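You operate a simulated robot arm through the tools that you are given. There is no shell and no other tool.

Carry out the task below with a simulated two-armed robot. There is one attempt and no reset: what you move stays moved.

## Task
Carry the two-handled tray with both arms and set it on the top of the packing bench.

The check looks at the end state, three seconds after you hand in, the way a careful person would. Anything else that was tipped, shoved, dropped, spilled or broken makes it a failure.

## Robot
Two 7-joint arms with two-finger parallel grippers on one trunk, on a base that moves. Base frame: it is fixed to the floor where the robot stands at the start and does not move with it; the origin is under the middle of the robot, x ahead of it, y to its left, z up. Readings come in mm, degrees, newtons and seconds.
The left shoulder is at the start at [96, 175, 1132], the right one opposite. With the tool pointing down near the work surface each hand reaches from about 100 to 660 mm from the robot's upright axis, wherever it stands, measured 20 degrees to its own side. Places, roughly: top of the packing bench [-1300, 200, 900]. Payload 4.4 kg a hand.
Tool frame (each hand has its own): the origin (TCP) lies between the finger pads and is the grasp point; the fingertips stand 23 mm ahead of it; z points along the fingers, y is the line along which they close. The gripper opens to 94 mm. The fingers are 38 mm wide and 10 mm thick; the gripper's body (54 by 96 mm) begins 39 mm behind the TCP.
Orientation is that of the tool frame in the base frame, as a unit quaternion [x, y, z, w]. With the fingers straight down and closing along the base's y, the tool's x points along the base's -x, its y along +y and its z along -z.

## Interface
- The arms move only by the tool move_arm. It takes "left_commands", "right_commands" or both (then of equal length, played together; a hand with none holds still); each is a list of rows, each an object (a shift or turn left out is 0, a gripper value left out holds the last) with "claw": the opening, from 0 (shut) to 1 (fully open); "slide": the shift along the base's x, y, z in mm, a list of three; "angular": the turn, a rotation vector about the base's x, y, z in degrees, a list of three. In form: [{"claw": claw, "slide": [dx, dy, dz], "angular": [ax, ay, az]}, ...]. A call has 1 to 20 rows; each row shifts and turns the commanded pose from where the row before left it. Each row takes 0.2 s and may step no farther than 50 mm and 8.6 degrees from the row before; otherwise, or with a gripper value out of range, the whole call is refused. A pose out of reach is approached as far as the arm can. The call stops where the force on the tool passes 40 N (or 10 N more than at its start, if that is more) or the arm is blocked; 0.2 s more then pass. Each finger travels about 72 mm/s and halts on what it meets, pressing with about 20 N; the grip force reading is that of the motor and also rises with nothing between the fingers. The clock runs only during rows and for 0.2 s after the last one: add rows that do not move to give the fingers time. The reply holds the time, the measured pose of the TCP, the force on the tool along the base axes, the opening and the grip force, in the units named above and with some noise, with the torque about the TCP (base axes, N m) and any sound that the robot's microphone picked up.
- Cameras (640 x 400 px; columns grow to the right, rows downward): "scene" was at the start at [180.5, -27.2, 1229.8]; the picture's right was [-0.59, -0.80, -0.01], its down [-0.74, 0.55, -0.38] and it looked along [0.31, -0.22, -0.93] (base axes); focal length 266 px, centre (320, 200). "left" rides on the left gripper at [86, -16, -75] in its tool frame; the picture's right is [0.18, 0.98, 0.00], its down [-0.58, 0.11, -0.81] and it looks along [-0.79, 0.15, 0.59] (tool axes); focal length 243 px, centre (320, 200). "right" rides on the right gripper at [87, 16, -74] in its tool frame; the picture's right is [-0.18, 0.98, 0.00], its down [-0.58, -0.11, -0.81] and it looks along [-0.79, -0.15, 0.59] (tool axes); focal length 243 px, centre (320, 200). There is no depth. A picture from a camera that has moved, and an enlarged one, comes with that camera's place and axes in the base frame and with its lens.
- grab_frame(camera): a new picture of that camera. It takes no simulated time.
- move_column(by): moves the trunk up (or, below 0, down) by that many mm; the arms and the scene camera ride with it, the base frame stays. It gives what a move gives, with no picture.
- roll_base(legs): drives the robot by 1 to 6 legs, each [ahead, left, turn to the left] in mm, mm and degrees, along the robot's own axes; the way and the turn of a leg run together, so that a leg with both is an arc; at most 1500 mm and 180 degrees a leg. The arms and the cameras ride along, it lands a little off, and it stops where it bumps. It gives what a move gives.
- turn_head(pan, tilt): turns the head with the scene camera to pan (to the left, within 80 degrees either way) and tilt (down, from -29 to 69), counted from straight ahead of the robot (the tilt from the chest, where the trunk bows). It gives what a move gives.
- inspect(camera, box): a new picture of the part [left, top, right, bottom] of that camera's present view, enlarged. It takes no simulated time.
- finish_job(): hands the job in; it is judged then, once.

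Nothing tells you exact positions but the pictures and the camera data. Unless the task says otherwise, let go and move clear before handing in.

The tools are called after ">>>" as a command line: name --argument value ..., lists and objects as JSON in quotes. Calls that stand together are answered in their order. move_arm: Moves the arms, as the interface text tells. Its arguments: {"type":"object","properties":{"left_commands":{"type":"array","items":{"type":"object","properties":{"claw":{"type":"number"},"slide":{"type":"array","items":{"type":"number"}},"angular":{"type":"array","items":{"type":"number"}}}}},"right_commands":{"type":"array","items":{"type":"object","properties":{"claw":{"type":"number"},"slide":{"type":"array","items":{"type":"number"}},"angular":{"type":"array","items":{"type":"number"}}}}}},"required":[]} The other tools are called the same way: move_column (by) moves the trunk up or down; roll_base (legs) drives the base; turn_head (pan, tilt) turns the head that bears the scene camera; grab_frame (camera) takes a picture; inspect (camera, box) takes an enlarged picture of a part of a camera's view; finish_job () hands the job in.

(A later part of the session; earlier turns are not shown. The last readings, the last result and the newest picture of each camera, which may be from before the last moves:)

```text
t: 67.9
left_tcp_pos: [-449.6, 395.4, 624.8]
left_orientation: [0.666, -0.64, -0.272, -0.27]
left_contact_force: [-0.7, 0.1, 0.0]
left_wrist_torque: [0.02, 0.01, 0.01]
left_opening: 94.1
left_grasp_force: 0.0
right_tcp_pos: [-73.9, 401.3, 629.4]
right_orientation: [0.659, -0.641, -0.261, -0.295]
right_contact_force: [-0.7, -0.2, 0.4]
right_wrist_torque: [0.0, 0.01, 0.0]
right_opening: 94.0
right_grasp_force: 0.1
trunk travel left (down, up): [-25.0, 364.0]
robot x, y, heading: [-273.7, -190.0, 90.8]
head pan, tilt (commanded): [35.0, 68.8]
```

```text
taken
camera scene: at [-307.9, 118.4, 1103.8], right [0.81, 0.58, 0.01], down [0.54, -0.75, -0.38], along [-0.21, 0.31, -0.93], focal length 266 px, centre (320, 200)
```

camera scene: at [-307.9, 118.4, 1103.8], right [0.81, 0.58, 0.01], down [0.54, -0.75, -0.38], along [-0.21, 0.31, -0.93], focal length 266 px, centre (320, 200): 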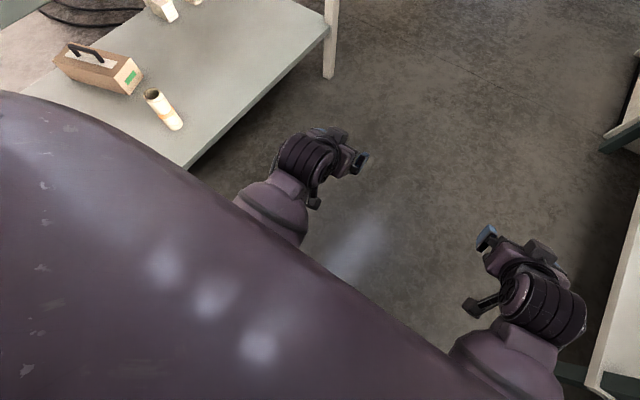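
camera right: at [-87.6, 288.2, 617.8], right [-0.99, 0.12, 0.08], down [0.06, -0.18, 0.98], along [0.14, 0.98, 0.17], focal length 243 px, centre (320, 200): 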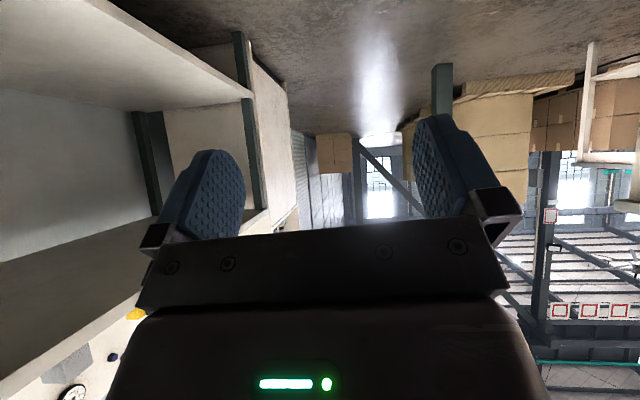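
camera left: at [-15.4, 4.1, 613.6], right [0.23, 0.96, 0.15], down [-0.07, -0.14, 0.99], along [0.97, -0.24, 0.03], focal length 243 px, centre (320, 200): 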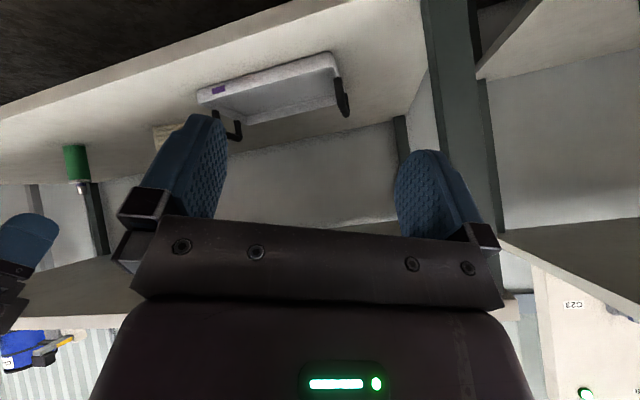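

My elbows appear to rest on the tops of my own front legs when I go low. I'll raise the trunk slightly and measure how far the arms really reach, so I can keep them straight enough while lowering.

>>> move_column --by 40

>>> move_arm --left_commands '[{"slide": [4, 25, -5]}, {"slide": [4, 25, -5]}, {"slide": [4, 25, -5]}, {"slide": [4, 25, -5]}, {"slide": [4, 25, -5]}, {"slide": [0, 25, -5]}, {"slide": [0, 25, -5]}, {"slide": [0, 25, -5]}, {}]' --right_commands '[{"slide": [-6, 25, -5]}, {"slide": [-6, 25, -5]}, {"slide": [-6, 25, -5]}, {"slide": [-6, 25, -5]}, {"slide": [-6, 25, -5]}, {"slide": [-4, 25, -5]}, {"slide": [0, 25, -5]}, {"slide": [0, 25, -5]}, {}]'

>>> turn_head --pan 0 --tilt 60

>>> grab_frame --camera "scene"

```text
t: 68.8
left_tcp_pos: [-447.8, 397.4, 617.7]
left_orientation: [0.672, -0.65, -0.253, -0.248]
left_contact_force: [-0.3, 1.1, -0.5]
left_wrist_torque: [-0.02, 0.0, 0.04]
left_opening: 94.0
left_grasp_force: 0.1
right_tcp_pos: [-76.5, 403.8, 619.9]
right_orientation: [0.668, -0.649, -0.243, -0.271]
right_contact_force: [-0.1, -0.6, -0.2]
right_wrist_torque: [0.04, 0.0, 0.01]
right_opening: 93.9
right_grasp_force: 0.0
trunk travel left (down, up): [-65.0, 324.0]
robot x, y, heading: [-269.7, -191.9, 90.8]
head pan, tilt (commanded): [35.0, 68.8]
```

```text
t: 70.8
left_tcp_pos: [-428.1, 598.4, 580.8]
left_orientation: [0.671, -0.65, -0.254, -0.251]
left_contact_force: [0.1, -0.7, -0.3]
left_wrist_torque: [-0.04, 0.0, 0.0]
left_opening: 94.1
left_grasp_force: 0.1
right_tcp_pos: [-107.6, 607.8, 585.6]
right_orientation: [0.668, -0.648, -0.243, -0.273]
right_contact_force: [0.3, -0.3, 0.6]
right_wrist_torque: [-0.03, -0.02, 0.03]
right_opening: 93.9
right_grasp_force: 0.0
trunk travel left (down, up): [-65.0, 324.0]
robot x, y, heading: [-273.8, -194.2, 90.8]
head pan, tilt (commanded): [35.0, 68.8]
```

```text
t: 71.8
left_tcp_pos: [-427.9, 596.9, 581.6]
left_orientation: [0.671, -0.65, -0.254, -0.251]
left_contact_force: [-0.6, 0.5, -0.4]
left_wrist_torque: [-0.02, -0.02, -0.01]
left_opening: 94.0
left_grasp_force: 0.1
right_tcp_pos: [-108.0, 606.8, 585.1]
right_orientation: [0.668, -0.648, -0.244, -0.273]
right_contact_force: [0.1, 0.8, -0.3]
right_wrist_torque: [0.03, -0.01, 0.0]
right_opening: 93.9
right_grasp_force: 0.1
trunk travel left (down, up): [-65.0, 324.0]
robot x, y, heading: [-269.8, -193.1, 90.8]
head pan, tilt (commanded): [0.0, 60.0]
```

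```text
taken
camera scene: at [-274.4, 139.7, 1134.9], right [1.0, 0.01, 0.0], down [0.01, -0.87, -0.5], along [-0.01, 0.5, -0.87], focal length 266 px, centre (320, 200)
```

scene: 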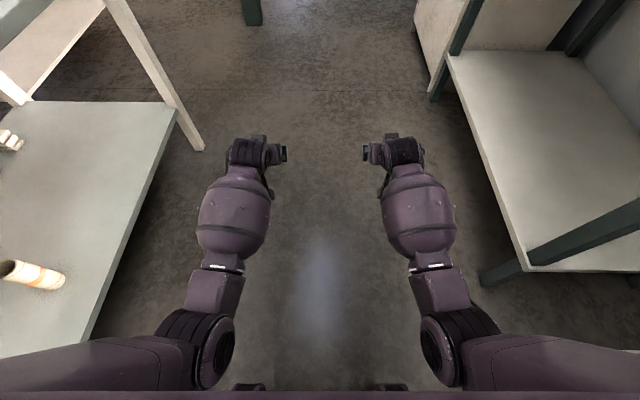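

Very useful: my arms are much longer than I assumed, reaching nearly 790 mm ahead even at z≈580. I can stand farther back and keep the arms stretched under the bench. I'll lower the trunk in this stretched pose.

>>> move_column --by -40

>>> grab_frame --camera "scene"

```text
t: 72.6
left_tcp_pos: [-428.0, 594.5, 564.5]
left_orientation: [0.668, -0.646, -0.262, -0.26]
left_contact_force: [-0.4, -0.5, 0.7]
left_wrist_torque: [0.03, 0.02, 0.0]
left_opening: 94.0
left_grasp_force: 0.1
right_tcp_pos: [-108.8, 600.2, 564.4]
right_orientation: [0.665, -0.645, -0.25, -0.282]
right_contact_force: [0.2, -0.3, -0.3]
right_wrist_torque: [-0.01, -0.03, -0.01]
right_opening: 94.2
right_grasp_force: 0.0
trunk travel left (down, up): [-25.0, 364.0]
robot x, y, heading: [-269.0, -188.8, 90.8]
head pan, tilt (commanded): [0.0, 60.0]
```

```text
taken
camera scene: at [-276.7, 153.9, 1095.5], right [1.0, 0.01, 0.0], down [0.01, -0.86, -0.51], along [0.0, 0.51, -0.86], focal length 266 px, centre (320, 200)
```

scene: 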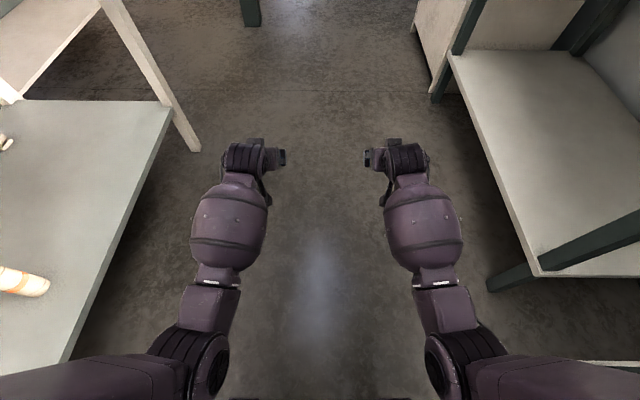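

>>> move_arm --left_commands '[{}, {}, {}, {}, {}]'

>>> grab_frame --camera "scene"

```text
t: 73.8
left_tcp_pos: [-428.8, 593.8, 563.1]
left_orientation: [0.668, -0.647, -0.261, -0.26]
left_contact_force: [-0.5, 0.8, 0.1]
left_wrist_torque: [-0.01, 0.0, 0.0]
left_opening: 94.1
left_grasp_force: 0.2
right_tcp_pos: [-108.1, 600.7, 565.6]
right_orientation: [0.665, -0.645, -0.25, -0.281]
right_contact_force: [-0.4, 0.0, 1.0]
right_wrist_torque: [-0.03, -0.01, 0.0]
right_opening: 93.7
right_grasp_force: 0.0
trunk travel left (down, up): [-25.0, 364.0]
robot x, y, heading: [-267.5, -188.4, 90.9]
head pan, tilt (commanded): [0.0, 60.0]
```

```text
taken
camera scene: at [-276.7, 153.9, 1095.3], right [1.0, 0.01, 0.0], down [0.01, -0.86, -0.51], along [0.0, 0.51, -0.86], focal length 266 px, centre (320, 200)
```

scene: 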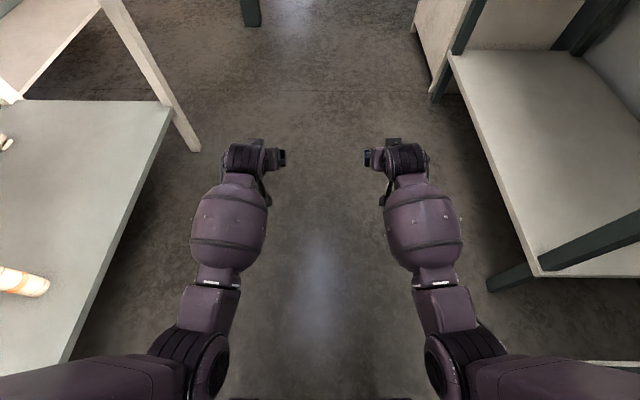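

The trunk still stops short, with the elbows near my knees. But the arms have lots of reach left, so I'll lower the hands with the arms alone from here. That straightens the arms and lifts the elbows away from the legs.

>>> move_arm --left_commands '[{"slide": [0, -3, -20]}, {"slide": [0, -3, -20]}, {"slide": [0, -3, -20]}, {"slide": [0, -3, -20]}, {"slide": [0, -3, -20]}, {}]' --right_commands '[{"slide": [0, -3, -20]}, {"slide": [0, -3, -20]}, {"slide": [0, -3, -20]}, {"slide": [0, -3, -20]}, {"slide": [0, -3, -20]}, {}]'

>>> grab_frame --camera "scene"

```text
t: 75.4
left_tcp_pos: [-425.9, 595.4, 463.3]
left_orientation: [0.667, -0.646, -0.263, -0.262]
left_contact_force: [0.1, -0.1, -0.4]
left_wrist_torque: [0.02, 0.0, 0.04]
left_opening: 94.0
left_grasp_force: 0.0
right_tcp_pos: [-112.0, 605.7, 466.5]
right_orientation: [0.664, -0.642, -0.258, -0.284]
right_contact_force: [0.6, -0.9, -0.4]
right_wrist_torque: [0.0, -0.01, 0.02]
right_opening: 94.2
right_grasp_force: 0.0
trunk travel left (down, up): [-25.0, 364.0]
robot x, y, heading: [-269.9, -186.8, 90.8]
head pan, tilt (commanded): [0.0, 60.0]
stopped in row 6 (right hand): the arm was blocked; the commanded pose is now the measured one
```

```text
taken
camera scene: at [-275.9, 165.8, 1089.9], right [1.0, 0.01, 0.0], down [0.01, -0.86, -0.5], along [-0.01, 0.5, -0.86], focal length 266 px, centre (320, 200)
```

scene: 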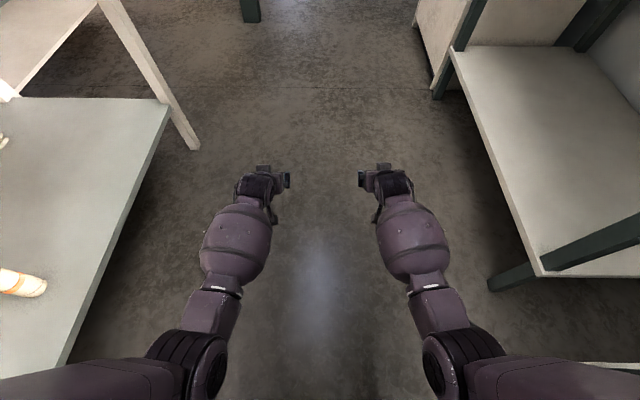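

Excellent: hands at z≈465 about 790 mm ahead with no contact. Now I'll retract a little, shift away from the shelf table, and turn to face the tray.

>>> move_column --by 40

>>> move_arm --left_commands '[{"slide": [0, -15, 12]}, {"slide": [0, -20, 12]}, {"slide": [0, -20, 12]}, {"slide": [0, -20, 12]}, {"slide": [0, -20, 12]}, {"slide": [0, -20, 12]}, {"slide": [0, -20, 12]}, {}]' --right_commands '[{"slide": [0, -15, 12]}, {"slide": [0, -22, 12]}, {"slide": [0, -22, 12]}, {"slide": [0, -22, 12]}, {"slide": [0, -22, 12]}, {"slide": [0, -20, 12]}, {"slide": [0, -20, 12]}, {}]'

>>> grab_frame --camera "scene"

```text
t: 76.2
left_tcp_pos: [-426.9, 586.3, 484.3]
left_orientation: [0.67, -0.65, -0.254, -0.253]
left_contact_force: [0.1, 0.7, -1.6]
left_wrist_torque: [0.02, -0.01, 0.01]
left_opening: 93.9
left_grasp_force: 0.1
right_tcp_pos: [-113.1, 597.5, 489.3]
right_orientation: [0.667, -0.647, -0.249, -0.274]
right_contact_force: [0.1, 0.3, 0.1]
right_wrist_torque: [-0.01, 0.01, -0.01]
right_opening: 94.1
right_grasp_force: 0.0
trunk travel left (down, up): [-65.0, 324.0]
robot x, y, heading: [-268.8, -192.1, 90.7]
head pan, tilt (commanded): [0.0, 60.0]
```

```text
t: 78.0
left_tcp_pos: [-424.9, 452.3, 573.1]
left_orientation: [0.669, -0.649, -0.258, -0.255]
left_contact_force: [0.8, -0.9, -0.3]
left_wrist_torque: [-0.02, 0.01, -0.02]
left_opening: 94.2
left_grasp_force: 0.1
right_tcp_pos: [-114.4, 455.8, 577.4]
right_orientation: [0.667, -0.644, -0.252, -0.277]
right_contact_force: [-0.1, -0.4, 1.1]
right_wrist_torque: [0.05, -0.04, 0.02]
right_opening: 94.0
right_grasp_force: 0.1
trunk travel left (down, up): [-65.0, 324.0]
robot x, y, heading: [-265.0, -188.1, 90.8]
head pan, tilt (commanded): [0.0, 60.0]
```

```text
taken
camera scene: at [-274.3, 139.6, 1135.0], right [1.0, 0.01, 0.0], down [0.01, -0.87, -0.5], along [-0.01, 0.5, -0.87], focal length 266 px, centre (320, 200)
```

scene: 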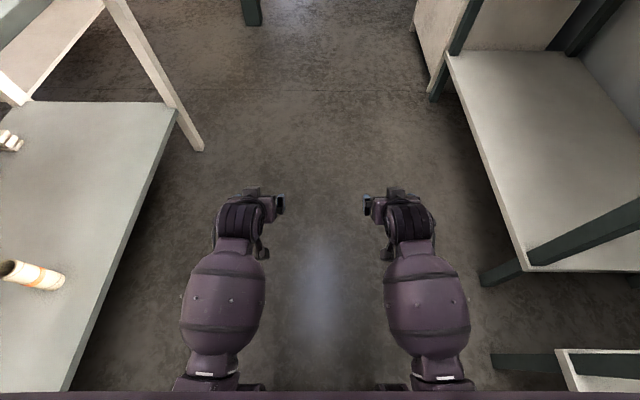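

Now I'll strafe away from the table and turn right to face the tray.

>>> roll_base --legs '[[0, 110, 0], [0, 0, -90.8]]'

>>> turn_head --pan 0 --tilt 40

>>> grab_frame --camera "scene"

>>> grab_frame --camera "left"

>>> grab_frame --camera "right"

```text
t: 83.6
left_tcp_pos: [268.3, -59.7, 574.4]
left_orientation: [0.001, 0.932, -0.005, 0.363]
left_contact_force: [0.4, -0.6, 0.3]
left_wrist_torque: [-0.01, 0.02, 0.04]
left_opening: 93.8
left_grasp_force: 0.1
right_tcp_pos: [259.5, -370.7, 577.4]
right_orientation: [0.002, 0.927, -0.025, 0.375]
right_contact_force: [0.1, -0.7, -0.4]
right_wrist_torque: [-0.03, 0.01, 0.02]
right_opening: 94.1
right_grasp_force: 0.0
trunk travel left (down, up): [-65.0, 324.0]
robot x, y, heading: [-381.6, -189.6, -1.4]
head pan, tilt (commanded): [0.0, 60.0]
```

```text
t: 84.4
left_tcp_pos: [267.9, -60.8, 573.0]
left_orientation: [0.003, 0.932, -0.005, 0.362]
left_contact_force: [0.3, 0.4, 0.1]
left_wrist_torque: [0.0, 0.02, -0.01]
left_opening: 93.8
left_grasp_force: 0.0
right_tcp_pos: [258.9, -370.7, 578.1]
right_orientation: [0.002, 0.927, -0.024, 0.374]
right_contact_force: [0.4, -0.8, 0.1]
right_wrist_torque: [0.03, 0.02, -0.05]
right_opening: 93.9
right_grasp_force: 0.1
trunk travel left (down, up): [-65.0, 324.0]
robot x, y, heading: [-382.0, -193.8, -1.4]
head pan, tilt (commanded): [0.0, 40.0]
```

```text
taken
camera scene: at [-32.9, -198.9, 1161.6], right [-0.02, -1.0, 0.0], down [-0.64, 0.01, -0.77], along [0.77, -0.02, -0.64], focal length 266 px, centre (320, 200)
```

scene: 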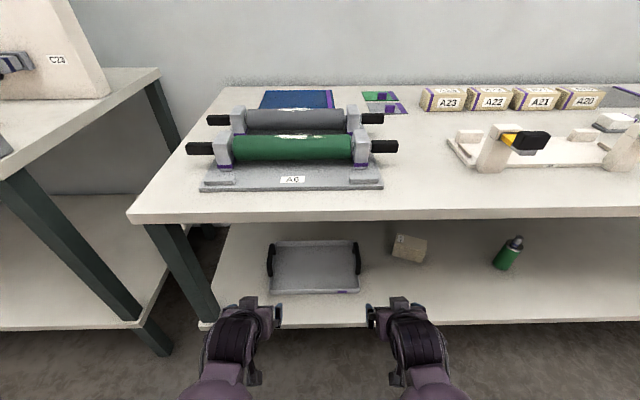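

```text
taken
camera left: at [153.5, -76.0, 570.6], right [-0.13, 0.98, -0.13], down [-0.11, 0.12, 0.99], along [0.99, 0.14, 0.1], focal length 243 px, centre (320, 200)
```

left: 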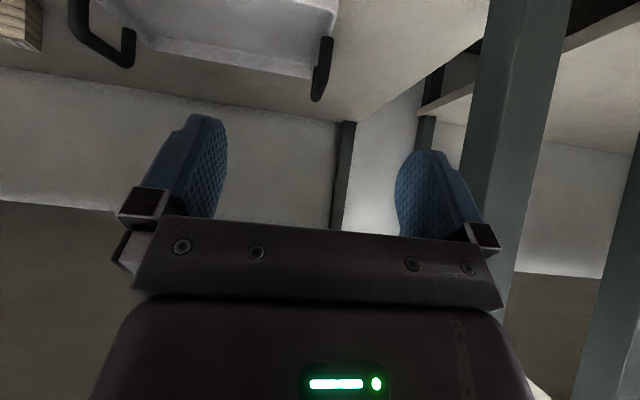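

```text
taken
camera right: at [146.2, -352.1, 570.6], right [0.15, 0.98, 0.08], down [-0.14, -0.06, 0.99], along [0.98, -0.16, 0.13], focal length 243 px, centre (320, 200)
```

right: 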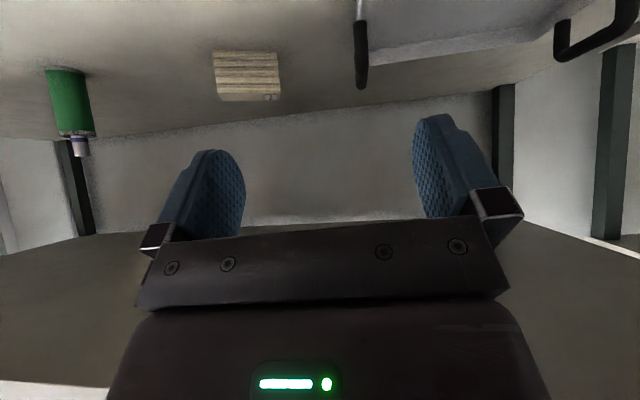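

I'm facing the tray squarely now. I'll zoom in to measure the handles precisely.

>>> inspect --camera "left" --box '[40, 0, 360, 130]'

>>> inspect --camera "right" --box '[320, 0, 640, 130]'

>>> inspect --camera "scene" --box '[240, 215, 390, 315]'

```text
2.00 times, centred on (200, 65) of left
camera zoom: at [153.5, -76.0, 570.6], right [-0.13, 0.98, -0.13], down [-0.11, 0.12, 0.99], along [0.99, 0.14, 0.1], focal length 485 px, centre (560, 470)
```

zoom: 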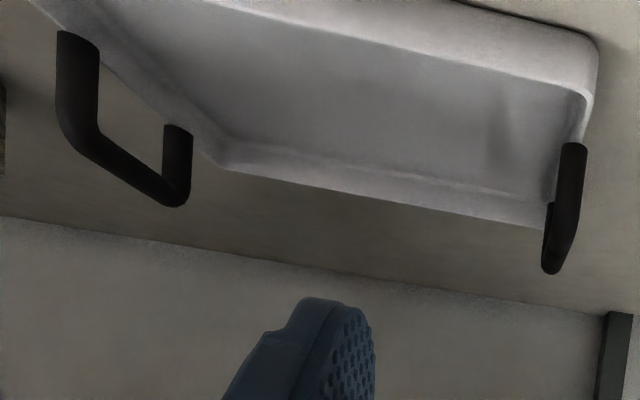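

```text
2.00 times, centred on (480, 65) of right
camera zoom: at [146.2, -352.1, 570.6], right [0.15, 0.98, 0.08], down [-0.14, -0.06, 0.99], along [0.98, -0.16, 0.13], focal length 485 px, centre (0, 470)
```

zoom: 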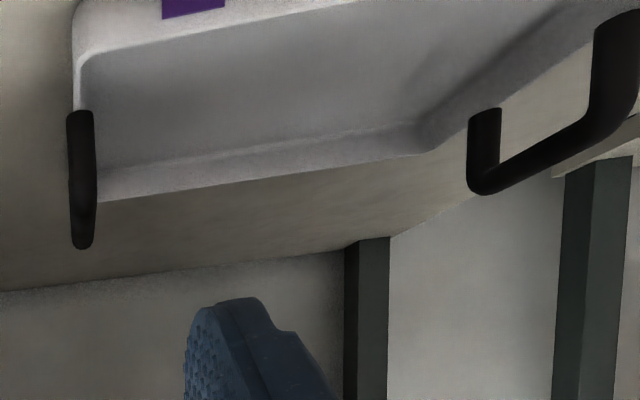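

```text
4.00 times, centred on (315, 265) of scene
camera zoom: at [-32.9, -198.9, 1161.6], right [-0.02, -1.0, 0.0], down [-0.64, 0.01, -0.77], along [0.77, -0.02, -0.64], focal length 1064 px, centre (340, -60)
```

zoom: 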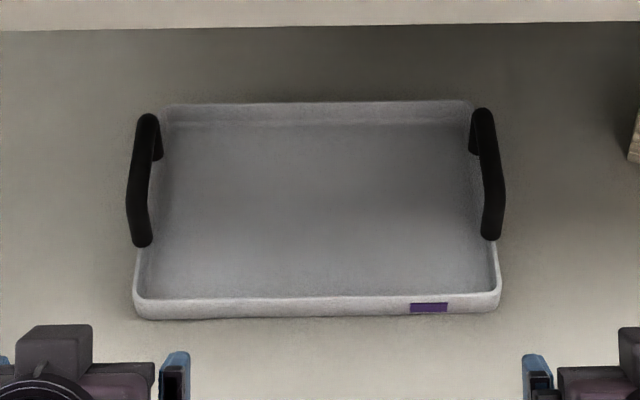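

The handle bars are clear now: upright U-bails with bars centred near [548, −46, 430] and [548, −341, 430], about 22 mm thick and parallel to x. I'll square up my heading, then set the hands' spacing, height and tilt.

>>> roll_base --legs '[[0, 0, 1.4]]'

>>> move_arm --left_commands '[{"slide": [10, 0, -11], "angular": [0, 2.2, 0]}, {"slide": [10, 0, -11], "angular": [0, 2.2, 0]}, {"slide": [10, 0, -11], "angular": [0, 2.2, 0]}, {"slide": [10, 0, -11], "angular": [0, 2.2, 0]}, {"slide": [10, 0, -11], "angular": [0, 2.2, 0]}, {}]' --right_commands '[{"slide": [12, 1, -12], "angular": [0, 2.4, 0.5]}, {"slide": [12, 1, -12], "angular": [0, 2.4, 0.5]}, {"slide": [12, 1, -12], "angular": [0, 2.4, 0.5]}, {"slide": [12, 1, -12], "angular": [0, 2.4, 0.5]}, {"slide": [12, 1, -12], "angular": [0, 2.4, 0.5]}, {}]'

```text
t: 85.1
left_tcp_pos: [264.9, -43.9, 573.9]
left_orientation: [-0.009, 0.932, 0.0, 0.362]
left_contact_force: [-0.5, -0.2, -0.5]
left_wrist_torque: [-0.05, -0.04, 0.01]
left_opening: 94.3
left_grasp_force: 0.1
right_tcp_pos: [263.5, -355.3, 578.4]
right_orientation: [-0.009, 0.927, -0.019, 0.375]
right_contact_force: [-0.3, 0.2, -0.7]
right_wrist_torque: [-0.02, 0.01, -0.01]
right_opening: 93.9
right_grasp_force: 0.1
trunk travel left (down, up): [-65.0, 324.0]
robot x, y, heading: [-378.1, -189.1, 0.2]
head pan, tilt (commanded): [0.0, 40.0]
```

```text
t: 86.5
left_tcp_pos: [314.1, -44.9, 519.2]
left_orientation: [-0.009, 0.962, -0.001, 0.272]
left_contact_force: [-0.1, -0.3, 0.5]
left_wrist_torque: [0.02, 0.01, 0.01]
left_opening: 93.8
left_grasp_force: 0.0
right_tcp_pos: [323.5, -352.4, 517.6]
right_orientation: [-0.031, 0.961, -0.012, 0.276]
right_contact_force: [-0.3, 0.1, 0.6]
right_wrist_torque: [-0.01, -0.02, 0.05]
right_opening: 93.9
right_grasp_force: 0.1
trunk travel left (down, up): [-65.0, 324.0]
robot x, y, heading: [-380.3, -189.7, 0.2]
head pan, tilt (commanded): [0.0, 40.0]
```

>>> move_arm --left_commands '[{"slide": [2, 0, 10], "angular": [0.2, 0, -0.5]}, {"slide": [2, -1, 10], "angular": [0.2, 0, -0.5]}, {"slide": [2, 0, 5]}, {}]' --right_commands '[{"slide": [0, 4, 10], "angular": [0.8, 0, -1.0]}, {"slide": [0, 4, 10], "angular": [0.8, 0, -1.0]}, {"slide": [0, 3, 5], "angular": [0.7, 0, -1.0]}, {}]'

>>> move_column --by -30

>>> grab_frame --camera "scene"

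>>> grab_frame --camera "left"

>>> grab_frame --camera "right"

```text
t: 87.5
left_tcp_pos: [321.2, -44.4, 544.1]
left_orientation: [0.001, 0.963, 0.001, 0.271]
left_contact_force: [-0.2, 0.0, 0.2]
left_wrist_torque: [0.02, -0.01, -0.03]
left_opening: 94.1
left_grasp_force: 0.1
right_tcp_pos: [325.0, -338.8, 542.4]
right_orientation: [-0.001, 0.961, 0.001, 0.277]
right_contact_force: [-0.2, 0.0, -0.1]
right_wrist_torque: [-0.03, -0.01, 0.01]
right_opening: 93.9
right_grasp_force: 0.1
trunk travel left (down, up): [-65.0, 324.0]
robot x, y, heading: [-381.1, -187.9, -0.2]
head pan, tilt (commanded): [0.0, 40.0]
```

```text
t: 88.3
left_tcp_pos: [319.2, -49.0, 562.9]
left_orientation: [-0.001, 0.954, -0.003, 0.301]
left_contact_force: [0.3, 0.0, 0.3]
left_wrist_torque: [0.01, 0.0, 0.01]
left_opening: 94.0
left_grasp_force: 0.0
right_tcp_pos: [322.2, -333.3, 562.6]
right_orientation: [0.0, 0.952, 0.004, 0.306]
right_contact_force: [-0.6, -0.1, 0.3]
right_wrist_torque: [0.03, 0.01, 0.03]
right_opening: 94.0
right_grasp_force: 0.0
trunk travel left (down, up): [-35.0, 354.0]
robot x, y, heading: [-382.9, -189.3, 0.3]
head pan, tilt (commanded): [0.0, 40.0]
```

```text
taken
camera scene: at [-45.8, -190.4, 1148.4], right [0.0, -1.0, 0.0], down [-0.62, 0.0, -0.78], along [0.78, 0.0, -0.62], focal length 266 px, centre (320, 200)
```

scene: 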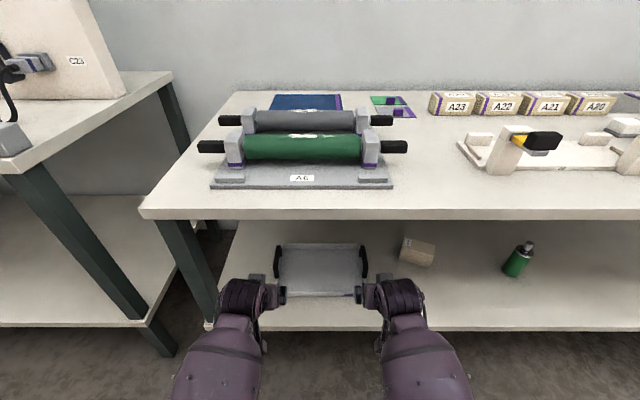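

```text
taken
camera left: at [205.1, -65.9, 574.3], right [-0.15, 0.98, -0.11], down [0.01, 0.11, 0.99], along [0.99, 0.15, -0.03], focal length 243 px, centre (320, 200)
```

left: 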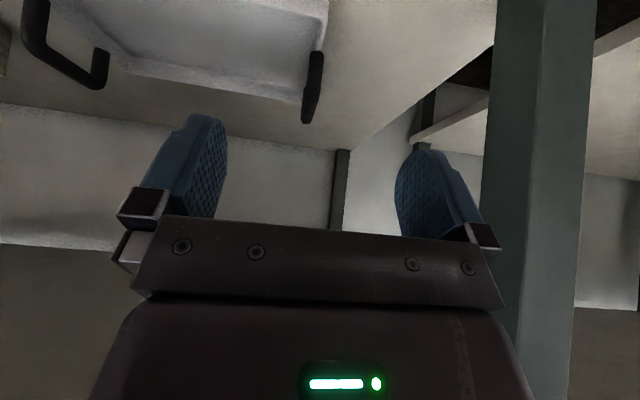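

```text
taken
camera right: at [208.7, -319.3, 572.2], right [0.15, 0.98, 0.12], down [0.0, -0.12, 0.99], along [0.99, -0.15, -0.02], focal length 243 px, centre (320, 200)
```

right: 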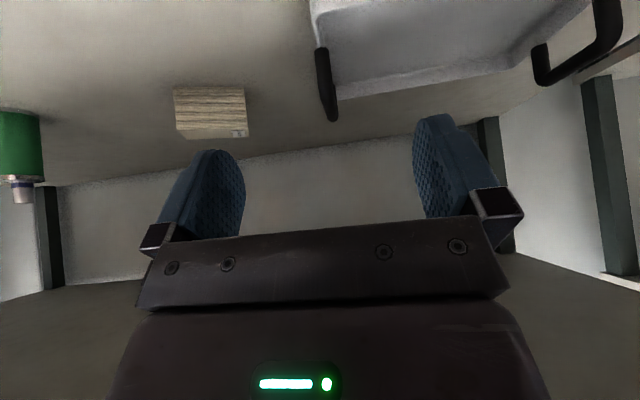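

The trunk is propped again, so I'll keep it at the earlier height and let the arms do the reaching. I'll undo that step and set the hands at about z 510 for the drive-in.

>>> move_column --by 30

>>> move_arm --left_commands '[{"slide": [0, 0, -10]}, {"slide": [0, 0, -10]}, {"slide": [0, 0, -10]}, {}]' --right_commands '[{"slide": [0, 0, -10]}, {"slide": [0, 0, -10]}, {"slide": [0, 0, -10]}, {}]'

```text
t: 89.0
left_tcp_pos: [318.7, -44.4, 537.5]
left_orientation: [0.001, 0.964, 0.002, 0.267]
left_contact_force: [0.4, 0.1, -0.6]
left_wrist_torque: [0.01, 0.01, -0.04]
left_opening: 94.2
left_grasp_force: 0.0
right_tcp_pos: [322.3, -338.9, 535.8]
right_orientation: [-0.001, 0.962, 0.0, 0.273]
right_contact_force: [0.5, -0.4, -0.8]
right_wrist_torque: [-0.01, -0.01, 0.02]
right_opening: 93.9
right_grasp_force: 0.1
trunk travel left (down, up): [-65.0, 324.0]
robot x, y, heading: [-378.5, -189.8, 0.2]
head pan, tilt (commanded): [0.0, 40.0]
```

```text
t: 90.0
left_tcp_pos: [320.4, -45.0, 514.1]
left_orientation: [0.0, 0.962, 0.002, 0.271]
left_contact_force: [0.3, 0.2, 0.4]
left_wrist_torque: [0.0, -0.02, 0.03]
left_opening: 93.9
left_grasp_force: 0.0
right_tcp_pos: [323.8, -338.2, 512.3]
right_orientation: [0.0, 0.961, 0.001, 0.276]
right_contact_force: [1.1, 0.1, 0.0]
right_wrist_torque: [-0.03, -0.01, 0.02]
right_opening: 94.1
right_grasp_force: 0.0
trunk travel left (down, up): [-65.0, 324.0]
robot x, y, heading: [-380.2, -189.0, 0.1]
head pan, tilt (commanded): [0.0, 40.0]
```

Spacing now matches the handles. I'll pull the hands back 25 mm to keep some reach margin, then drive forward in stages with the hands above handle height.

>>> move_arm --left_commands '[{"slide": [-12, -0.5, 0]}, {"slide": [-12, -0.5, 0]}, {}]' --right_commands '[{"slide": [-13, 0, 1]}, {"slide": [-13, 0, 1]}, {}]'

>>> roll_base --legs '[[120, 0, 0]]'

>>> grab_frame --camera "scene"

>>> grab_frame --camera "left"

>>> grab_frame --camera "right"

```text
t: 90.8
left_tcp_pos: [296.8, -46.5, 512.7]
left_orientation: [0.001, 0.962, 0.001, 0.271]
left_contact_force: [0.2, -0.2, 0.4]
left_wrist_torque: [-0.02, 0.01, 0.02]
left_opening: 93.8
left_grasp_force: 0.2
right_tcp_pos: [297.5, -338.5, 515.5]
right_orientation: [-0.002, 0.961, 0.001, 0.276]
right_contact_force: [-1.4, -0.4, -0.4]
right_wrist_torque: [0.01, -0.01, 0.01]
right_opening: 93.8
right_grasp_force: 0.1
trunk travel left (down, up): [-65.0, 324.0]
robot x, y, heading: [-379.0, -188.2, 0.2]
head pan, tilt (commanded): [0.0, 40.0]
```

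```text
t: 92.1
left_tcp_pos: [418.3, -47.9, 512.8]
left_orientation: [0.002, 0.962, 0.001, 0.271]
left_contact_force: [-1.1, -0.1, 0.2]
left_wrist_torque: [0.02, -0.05, -0.03]
left_opening: 94.3
left_grasp_force: 0.0
right_tcp_pos: [419.2, -341.5, 514.5]
right_orientation: [0.002, 0.961, 0.0, 0.276]
right_contact_force: [-0.1, -0.2, -0.1]
right_wrist_torque: [0.0, 0.01, -0.02]
right_opening: 93.9
right_grasp_force: 0.1
trunk travel left (down, up): [-65.0, 324.0]
robot x, y, heading: [-259.6, -193.5, -0.1]
head pan, tilt (commanded): [0.0, 40.0]
```

```text
taken
camera scene: at [88.9, -192.0, 1161.5], right [0.0, -1.0, 0.0], down [-0.64, 0.0, -0.77], along [0.77, 0.0, -0.64], focal length 266 px, centre (320, 200)
```

scene: 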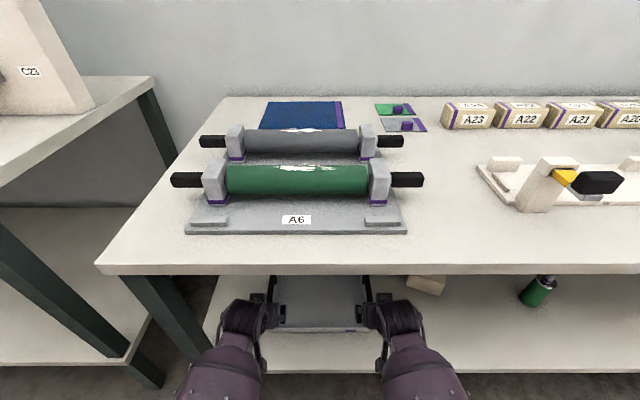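

```text
taken
camera left: at [305.6, -65.2, 532.1], right [-0.15, 0.98, -0.09], down [0.08, 0.11, 0.99], along [0.99, 0.14, -0.09], focal length 243 px, centre (320, 200)
```

left: 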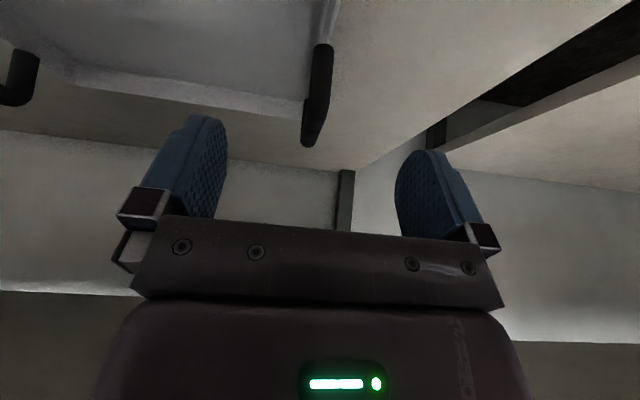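

```text
taken
camera right: at [306.3, -325.6, 531.6], right [0.16, 0.98, 0.1], down [0.06, -0.11, 0.99], along [0.99, -0.15, -0.08], focal length 243 px, centre (320, 200)
```

right: 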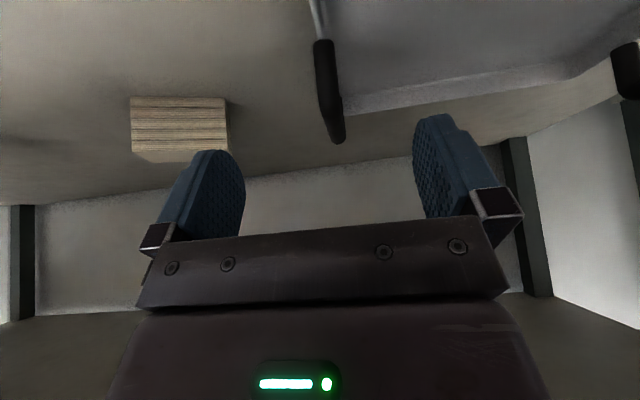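

Each handle sits neatly between its open fingers in the wrist views. I'll continue forward in two short steps.

>>> roll_base --legs '[[70, 0, 0]]'

>>> grab_frame --camera "scene"

>>> grab_frame --camera "left"

>>> grab_frame --camera "right"

```text
t: 93.1
left_tcp_pos: [488.1, -49.0, 512.1]
left_orientation: [0.003, 0.963, 0.0, 0.271]
left_contact_force: [-0.6, -0.2, -0.4]
left_wrist_torque: [0.0, -0.04, -0.01]
left_opening: 93.9
left_grasp_force: 0.1
right_tcp_pos: [488.9, -343.1, 514.1]
right_orientation: [0.001, 0.961, 0.001, 0.276]
right_contact_force: [0.0, -0.5, -0.3]
right_wrist_torque: [-0.04, -0.01, 0.0]
right_opening: 94.1
right_grasp_force: 0.0
trunk travel left (down, up): [-65.0, 324.0]
robot x, y, heading: [-189.5, -192.7, -0.5]
head pan, tilt (commanded): [0.0, 40.0]
```

```text
taken
camera scene: at [158.9, -192.5, 1161.5], right [0.0, -1.0, 0.0], down [-0.64, 0.0, -0.77], along [0.77, 0.0, -0.64], focal length 266 px, centre (320, 200)
```

scene: 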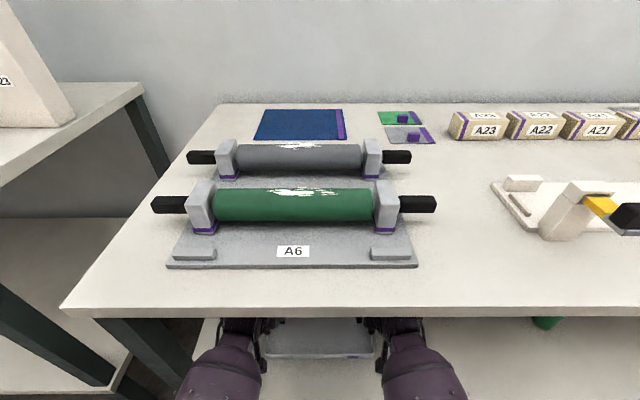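

```text
taken
camera left: at [375.6, -65.9, 532.0], right [-0.15, 0.98, -0.09], down [0.08, 0.11, 0.99], along [0.99, 0.14, -0.09], focal length 243 px, centre (320, 200)
```

left: 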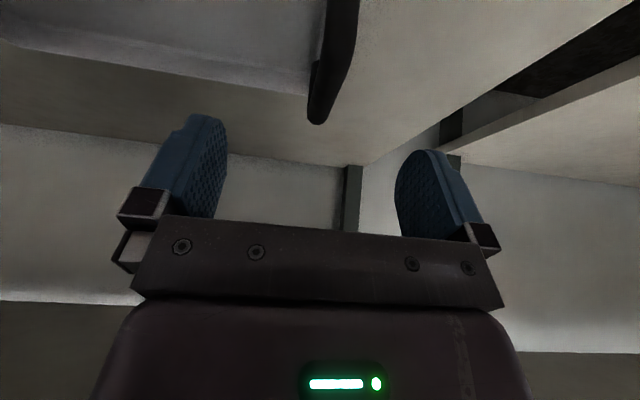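

```text
taken
camera right: at [376.1, -326.4, 531.5], right [0.16, 0.98, 0.1], down [0.07, -0.11, 0.99], along [0.99, -0.15, -0.08], focal length 243 px, centre (320, 200)
```

right: 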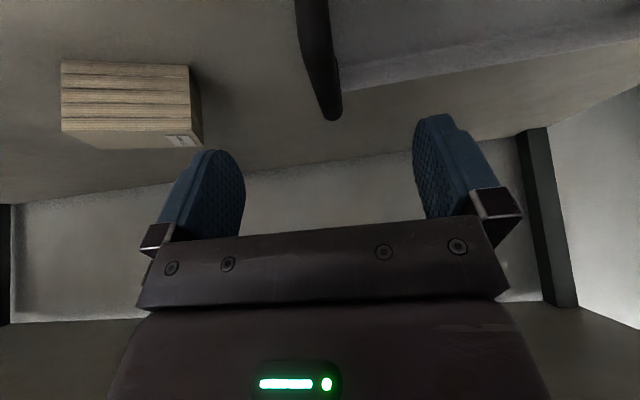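

Everything is lining up. A final short step forward puts the hands directly over the handle bars.

>>> roll_base --legs '[[59, 4, 0.3]]'

>>> grab_frame --camera "scene"

>>> grab_frame --camera "left"

>>> grab_frame --camera "right"

```text
t: 94.1
left_tcp_pos: [546.0, -41.4, 512.6]
left_orientation: [-0.001, 0.963, 0.001, 0.27]
left_contact_force: [0.0, 1.1, -0.5]
left_wrist_torque: [-0.02, -0.01, -0.01]
left_opening: 94.1
left_grasp_force: 0.1
right_tcp_pos: [546.1, -336.0, 514.4]
right_orientation: [-0.001, 0.961, 0.001, 0.276]
right_contact_force: [0.6, 0.1, -0.2]
right_wrist_torque: [-0.02, 0.02, 0.03]
right_opening: 94.0
right_grasp_force: 0.0
trunk travel left (down, up): [-65.0, 324.0]
robot x, y, heading: [-131.7, -188.4, 0.2]
head pan, tilt (commanded): [0.0, 40.0]
```

```text
taken
camera scene: at [216.7, -186.7, 1161.5], right [0.0, -1.0, 0.0], down [-0.64, 0.0, -0.77], along [0.77, 0.0, -0.64], focal length 266 px, centre (320, 200)
```

scene: 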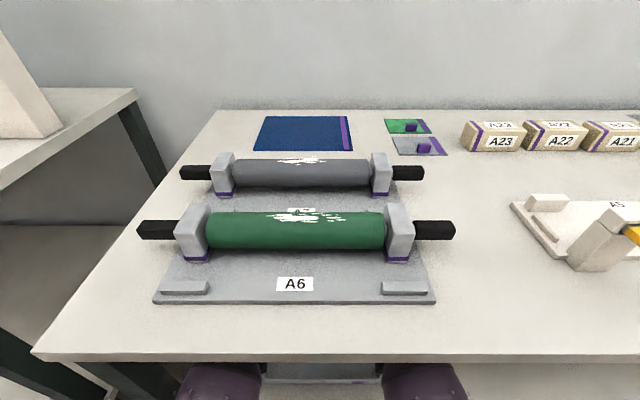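

```text
taken
camera left: at [432.6, -58.9, 532.0], right [-0.16, 0.98, -0.09], down [0.08, 0.11, 0.99], along [0.98, 0.15, -0.09], focal length 243 px, centre (320, 200)
```

left: 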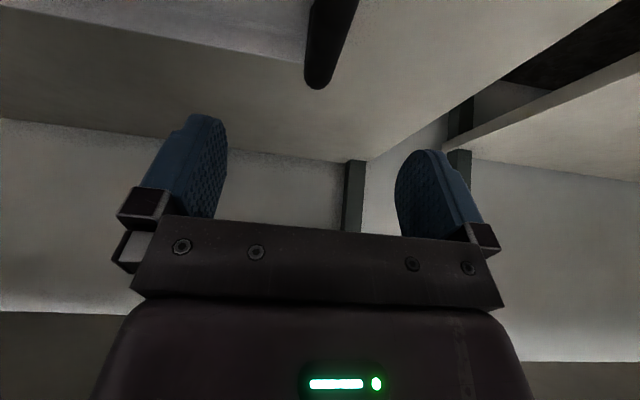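

```text
taken
camera right: at [434.6, -319.4, 531.5], right [0.15, 0.98, 0.1], down [0.07, -0.11, 0.99], along [0.99, -0.15, -0.08], focal length 243 px, centre (320, 200)
```

right: 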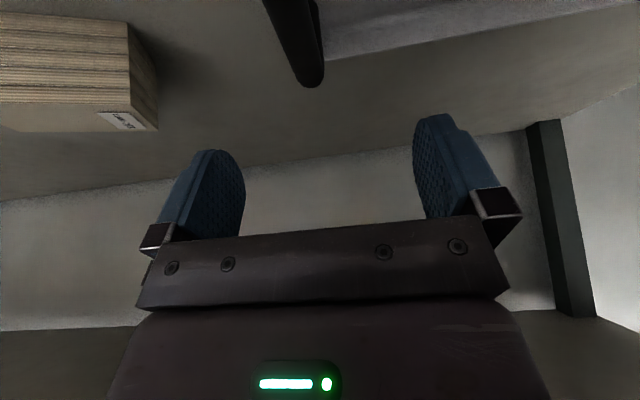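

The hands are over the bars, off by just 3–4 mm sideways. I'll correct that and descend so the fingers straddle the bars.

>>> move_arm --left_commands '[{"slide": [0, -1.5, -10]}, {"slide": [0, -1, -10]}, {"slide": [0, 0, -10]}, {"slide": [0, 0, -10]}, {"slide": [0, 0, -10]}, {"slide": [0, 0, -10]}, {}]' --right_commands '[{"slide": [0, -2, -10]}, {"slide": [0, -2, -10]}, {"slide": [0, 0, -10]}, {"slide": [0, 0, -10]}, {"slide": [0, 0, -10]}, {"slide": [0, 0, -11]}, {}]'

>>> grab_frame --camera "left"

>>> grab_frame --camera "right"

```text
t: 95.7
left_tcp_pos: [546.1, -44.9, 453.7]
left_orientation: [0.0, 0.962, 0.0, 0.272]
left_contact_force: [-0.3, -0.7, 0.3]
left_wrist_torque: [0.0, 0.01, 0.01]
left_opening: 94.0
left_grasp_force: 0.0
right_tcp_pos: [546.4, -339.9, 451.8]
right_orientation: [-0.002, 0.961, 0.001, 0.276]
right_contact_force: [0.2, 0.5, 0.2]
right_wrist_torque: [0.01, 0.0, 0.0]
right_opening: 93.9
right_grasp_force: 0.1
trunk travel left (down, up): [-65.0, 324.0]
robot x, y, heading: [-131.7, -188.8, 0.2]
head pan, tilt (commanded): [0.0, 40.0]
```

```text
taken
camera left: at [433.2, -61.5, 472.4], right [-0.16, 0.98, -0.09], down [0.08, 0.11, 0.99], along [0.98, 0.15, -0.09], focal length 243 px, centre (320, 200)
```

left: 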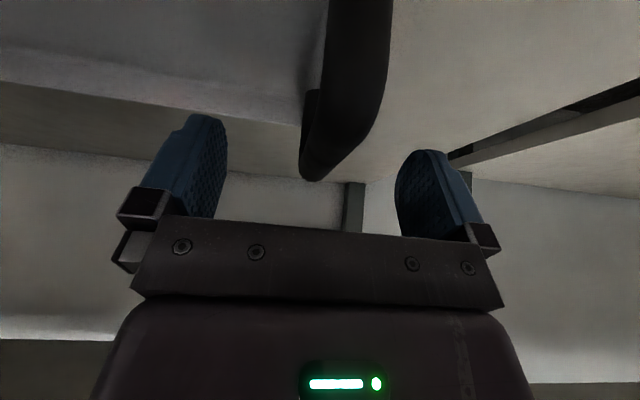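

```text
taken
camera right: at [434.7, -323.8, 469.7], right [0.15, 0.98, 0.1], down [0.07, -0.11, 0.99], along [0.99, -0.15, -0.08], focal length 243 px, centre (320, 200)
```

right: 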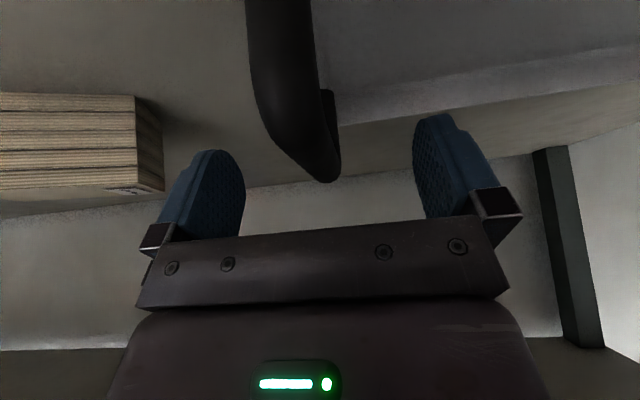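

The bars are well inside the finger openings. I'll descend the last ~22 mm to bar height.

>>> move_arm --left_commands '[{"slide": [0, 0, -8]}, {"slide": [0, 0, -8]}, {"slide": [0, 0, -7]}, {}]' --right_commands '[{"slide": [0, 0, -7]}, {"slide": [0, 0, -7]}, {"slide": [0, 0, -7]}, {}]'

>>> grab_frame --camera "left"

>>> grab_frame --camera "right"

```text
t: 96.7
left_tcp_pos: [545.4, -44.2, 431.4]
left_orientation: [0.0, 0.962, 0.001, 0.273]
left_contact_force: [-0.6, 0.1, 0.2]
left_wrist_torque: [0.01, 0.02, -0.02]
left_opening: 93.9
left_grasp_force: 0.0
right_tcp_pos: [547.4, -339.4, 434.1]
right_orientation: [-0.001, 0.961, 0.001, 0.277]
right_contact_force: [0.5, -0.7, -0.4]
right_wrist_torque: [0.0, -0.01, 0.0]
right_opening: 93.9
right_grasp_force: 0.1
trunk travel left (down, up): [-65.0, 324.0]
robot x, y, heading: [-133.5, -186.8, -0.0]
head pan, tilt (commanded): [0.0, 40.0]
```

```text
taken
camera left: at [433.1, -60.9, 449.9], right [-0.16, 0.98, -0.1], down [0.07, 0.11, 0.99], along [0.98, 0.15, -0.09], focal length 243 px, centre (320, 200)
```

left: 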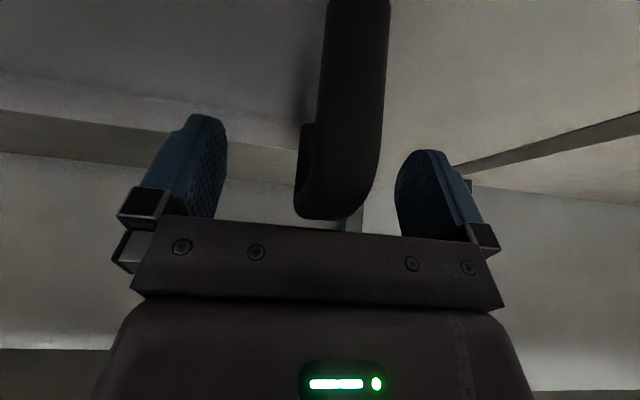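

```text
taken
camera right: at [434.7, -323.2, 451.8], right [0.15, 0.98, 0.1], down [0.06, -0.11, 0.99], along [0.99, -0.15, -0.08], focal length 243 px, centre (320, 200)
```

right: 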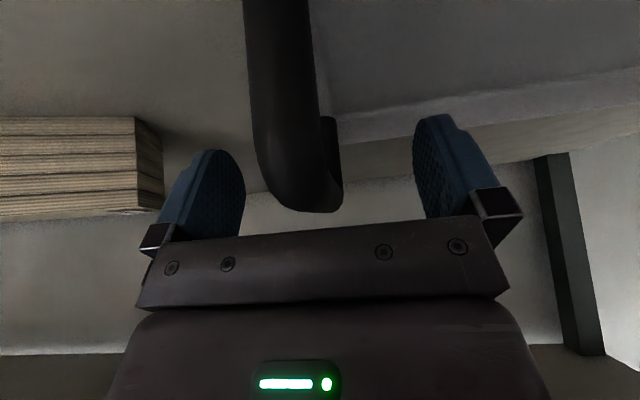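

Both bars sit between the fingers at TCP height. I'll close both grippers together.

>>> move_arm --left_commands '[{"claw": 0.6}, {"claw": 0.4}, {"claw": 0.2}, {"claw": 0.0}, {"claw": 0.0}, {"claw": 0.0}, {"claw": 0.0}]' --right_commands '[{"claw": 0.6}, {"claw": 0.4}, {"claw": 0.2}, {"claw": 0.0}, {"claw": 0.0}, {"claw": 0.0}, {"claw": 0.0}]'

>>> grab_frame --camera "left"

>>> grab_frame --camera "right"

```text
t: 98.3
left_tcp_pos: [545.8, -45.2, 430.5]
left_orientation: [0.0, 0.962, 0.0, 0.272]
left_contact_force: [-3.1, -10.1, 3.2]
left_wrist_torque: [0.05, -0.01, 0.1]
left_opening: 17.7
left_grasp_force: 20.1
right_tcp_pos: [547.7, -338.6, 434.0]
right_orientation: [-0.001, 0.961, 0.001, 0.277]
right_contact_force: [0.3, 9.6, 1.0]
right_wrist_torque: [-0.01, 0.28, -0.59]
right_opening: 17.7
right_grasp_force: 20.2
trunk travel left (down, up): [-65.0, 324.0]
robot x, y, heading: [-134.6, -186.7, -0.1]
head pan, tilt (commanded): [0.0, 40.0]
```

```text
taken
camera left: at [432.8, -61.8, 449.9], right [-0.16, 0.98, -0.1], down [0.07, 0.11, 0.99], along [0.98, 0.15, -0.09], focal length 243 px, centre (320, 200)
```

left: 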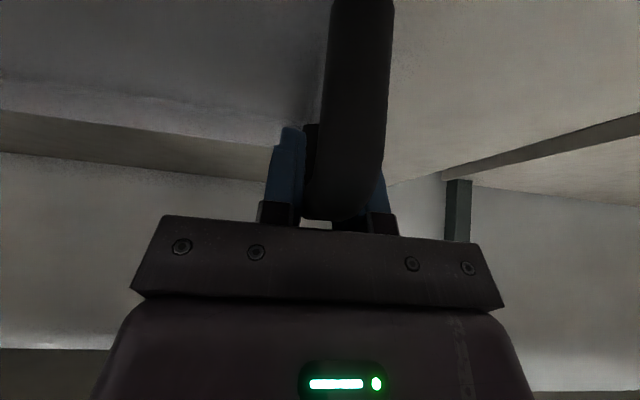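

```text
taken
camera right: at [434.9, -323.0, 451.8], right [0.15, 0.98, 0.1], down [0.06, -0.11, 0.99], along [0.99, -0.15, -0.08], focal length 243 px, centre (320, 200)
```

right: 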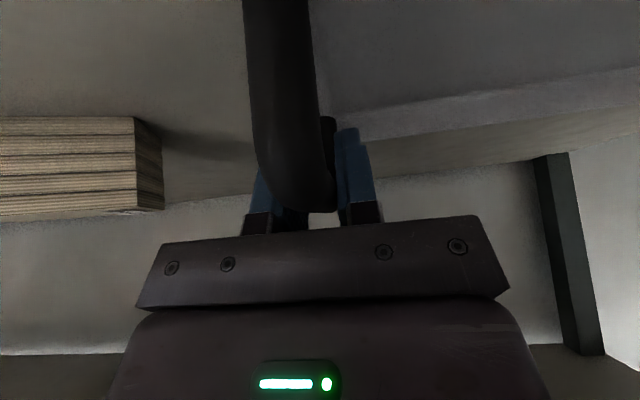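

Both grippers hold the bars (17.7 mm, 20 N). I'll lift gently in sync and check the load.

>>> move_arm --left_commands '[{"slide": [0, -1, 5]}, {"slide": [0, 0, 8]}, {"slide": [0, 0, 8]}, {}]' --right_commands '[{"slide": [0, 1, 5]}, {"slide": [0, 0, 8]}, {"slide": [0, 0, 8]}, {}]'

>>> grab_frame --camera "left"

>>> grab_frame --camera "right"

```text
t: 99.3
left_tcp_pos: [544.5, -44.7, 449.7]
left_orientation: [0.0, 0.963, 0.002, 0.27]
left_contact_force: [-0.9, -5.3, -2.1]
left_wrist_torque: [0.14, -0.01, -0.08]
left_opening: 17.9
left_grasp_force: 20.1
right_tcp_pos: [547.3, -339.0, 452.8]
right_orientation: [-0.002, 0.961, 0.001, 0.276]
right_contact_force: [1.6, 5.3, -2.3]
right_wrist_torque: [-0.02, 0.04, -0.32]
right_opening: 17.9
right_grasp_force: 19.9
trunk travel left (down, up): [-65.0, 324.0]
robot x, y, heading: [-131.7, -186.8, 0.0]
head pan, tilt (commanded): [0.0, 40.0]
```

```text
taken
camera left: at [432.0, -61.9, 468.2], right [-0.16, 0.98, -0.09], down [0.08, 0.11, 0.99], along [0.98, 0.15, -0.09], focal length 243 px, centre (320, 200)
```

left: 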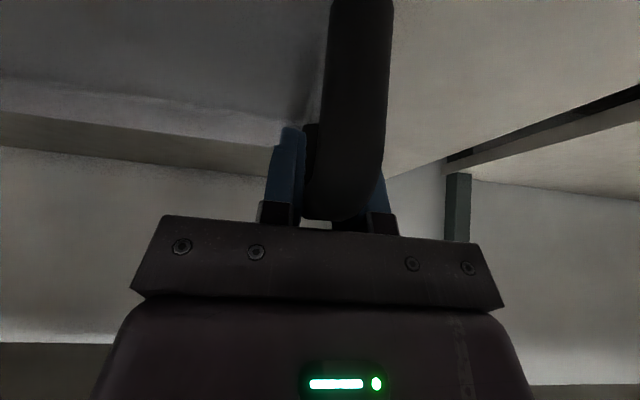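

```text
taken
camera right: at [434.3, -322.8, 470.2], right [0.15, 0.98, 0.1], down [0.07, -0.11, 0.99], along [0.99, -0.15, -0.08], focal length 243 px, centre (320, 200)
```

right: 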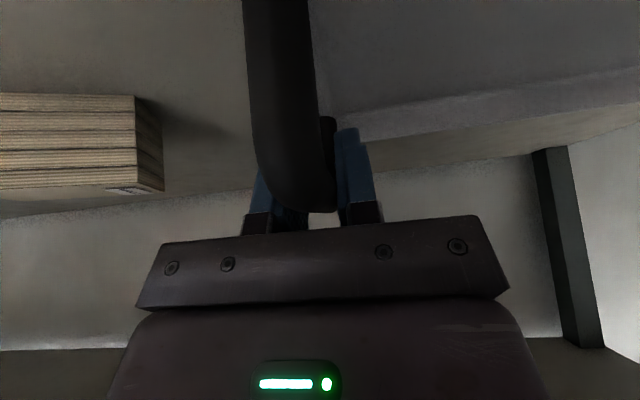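

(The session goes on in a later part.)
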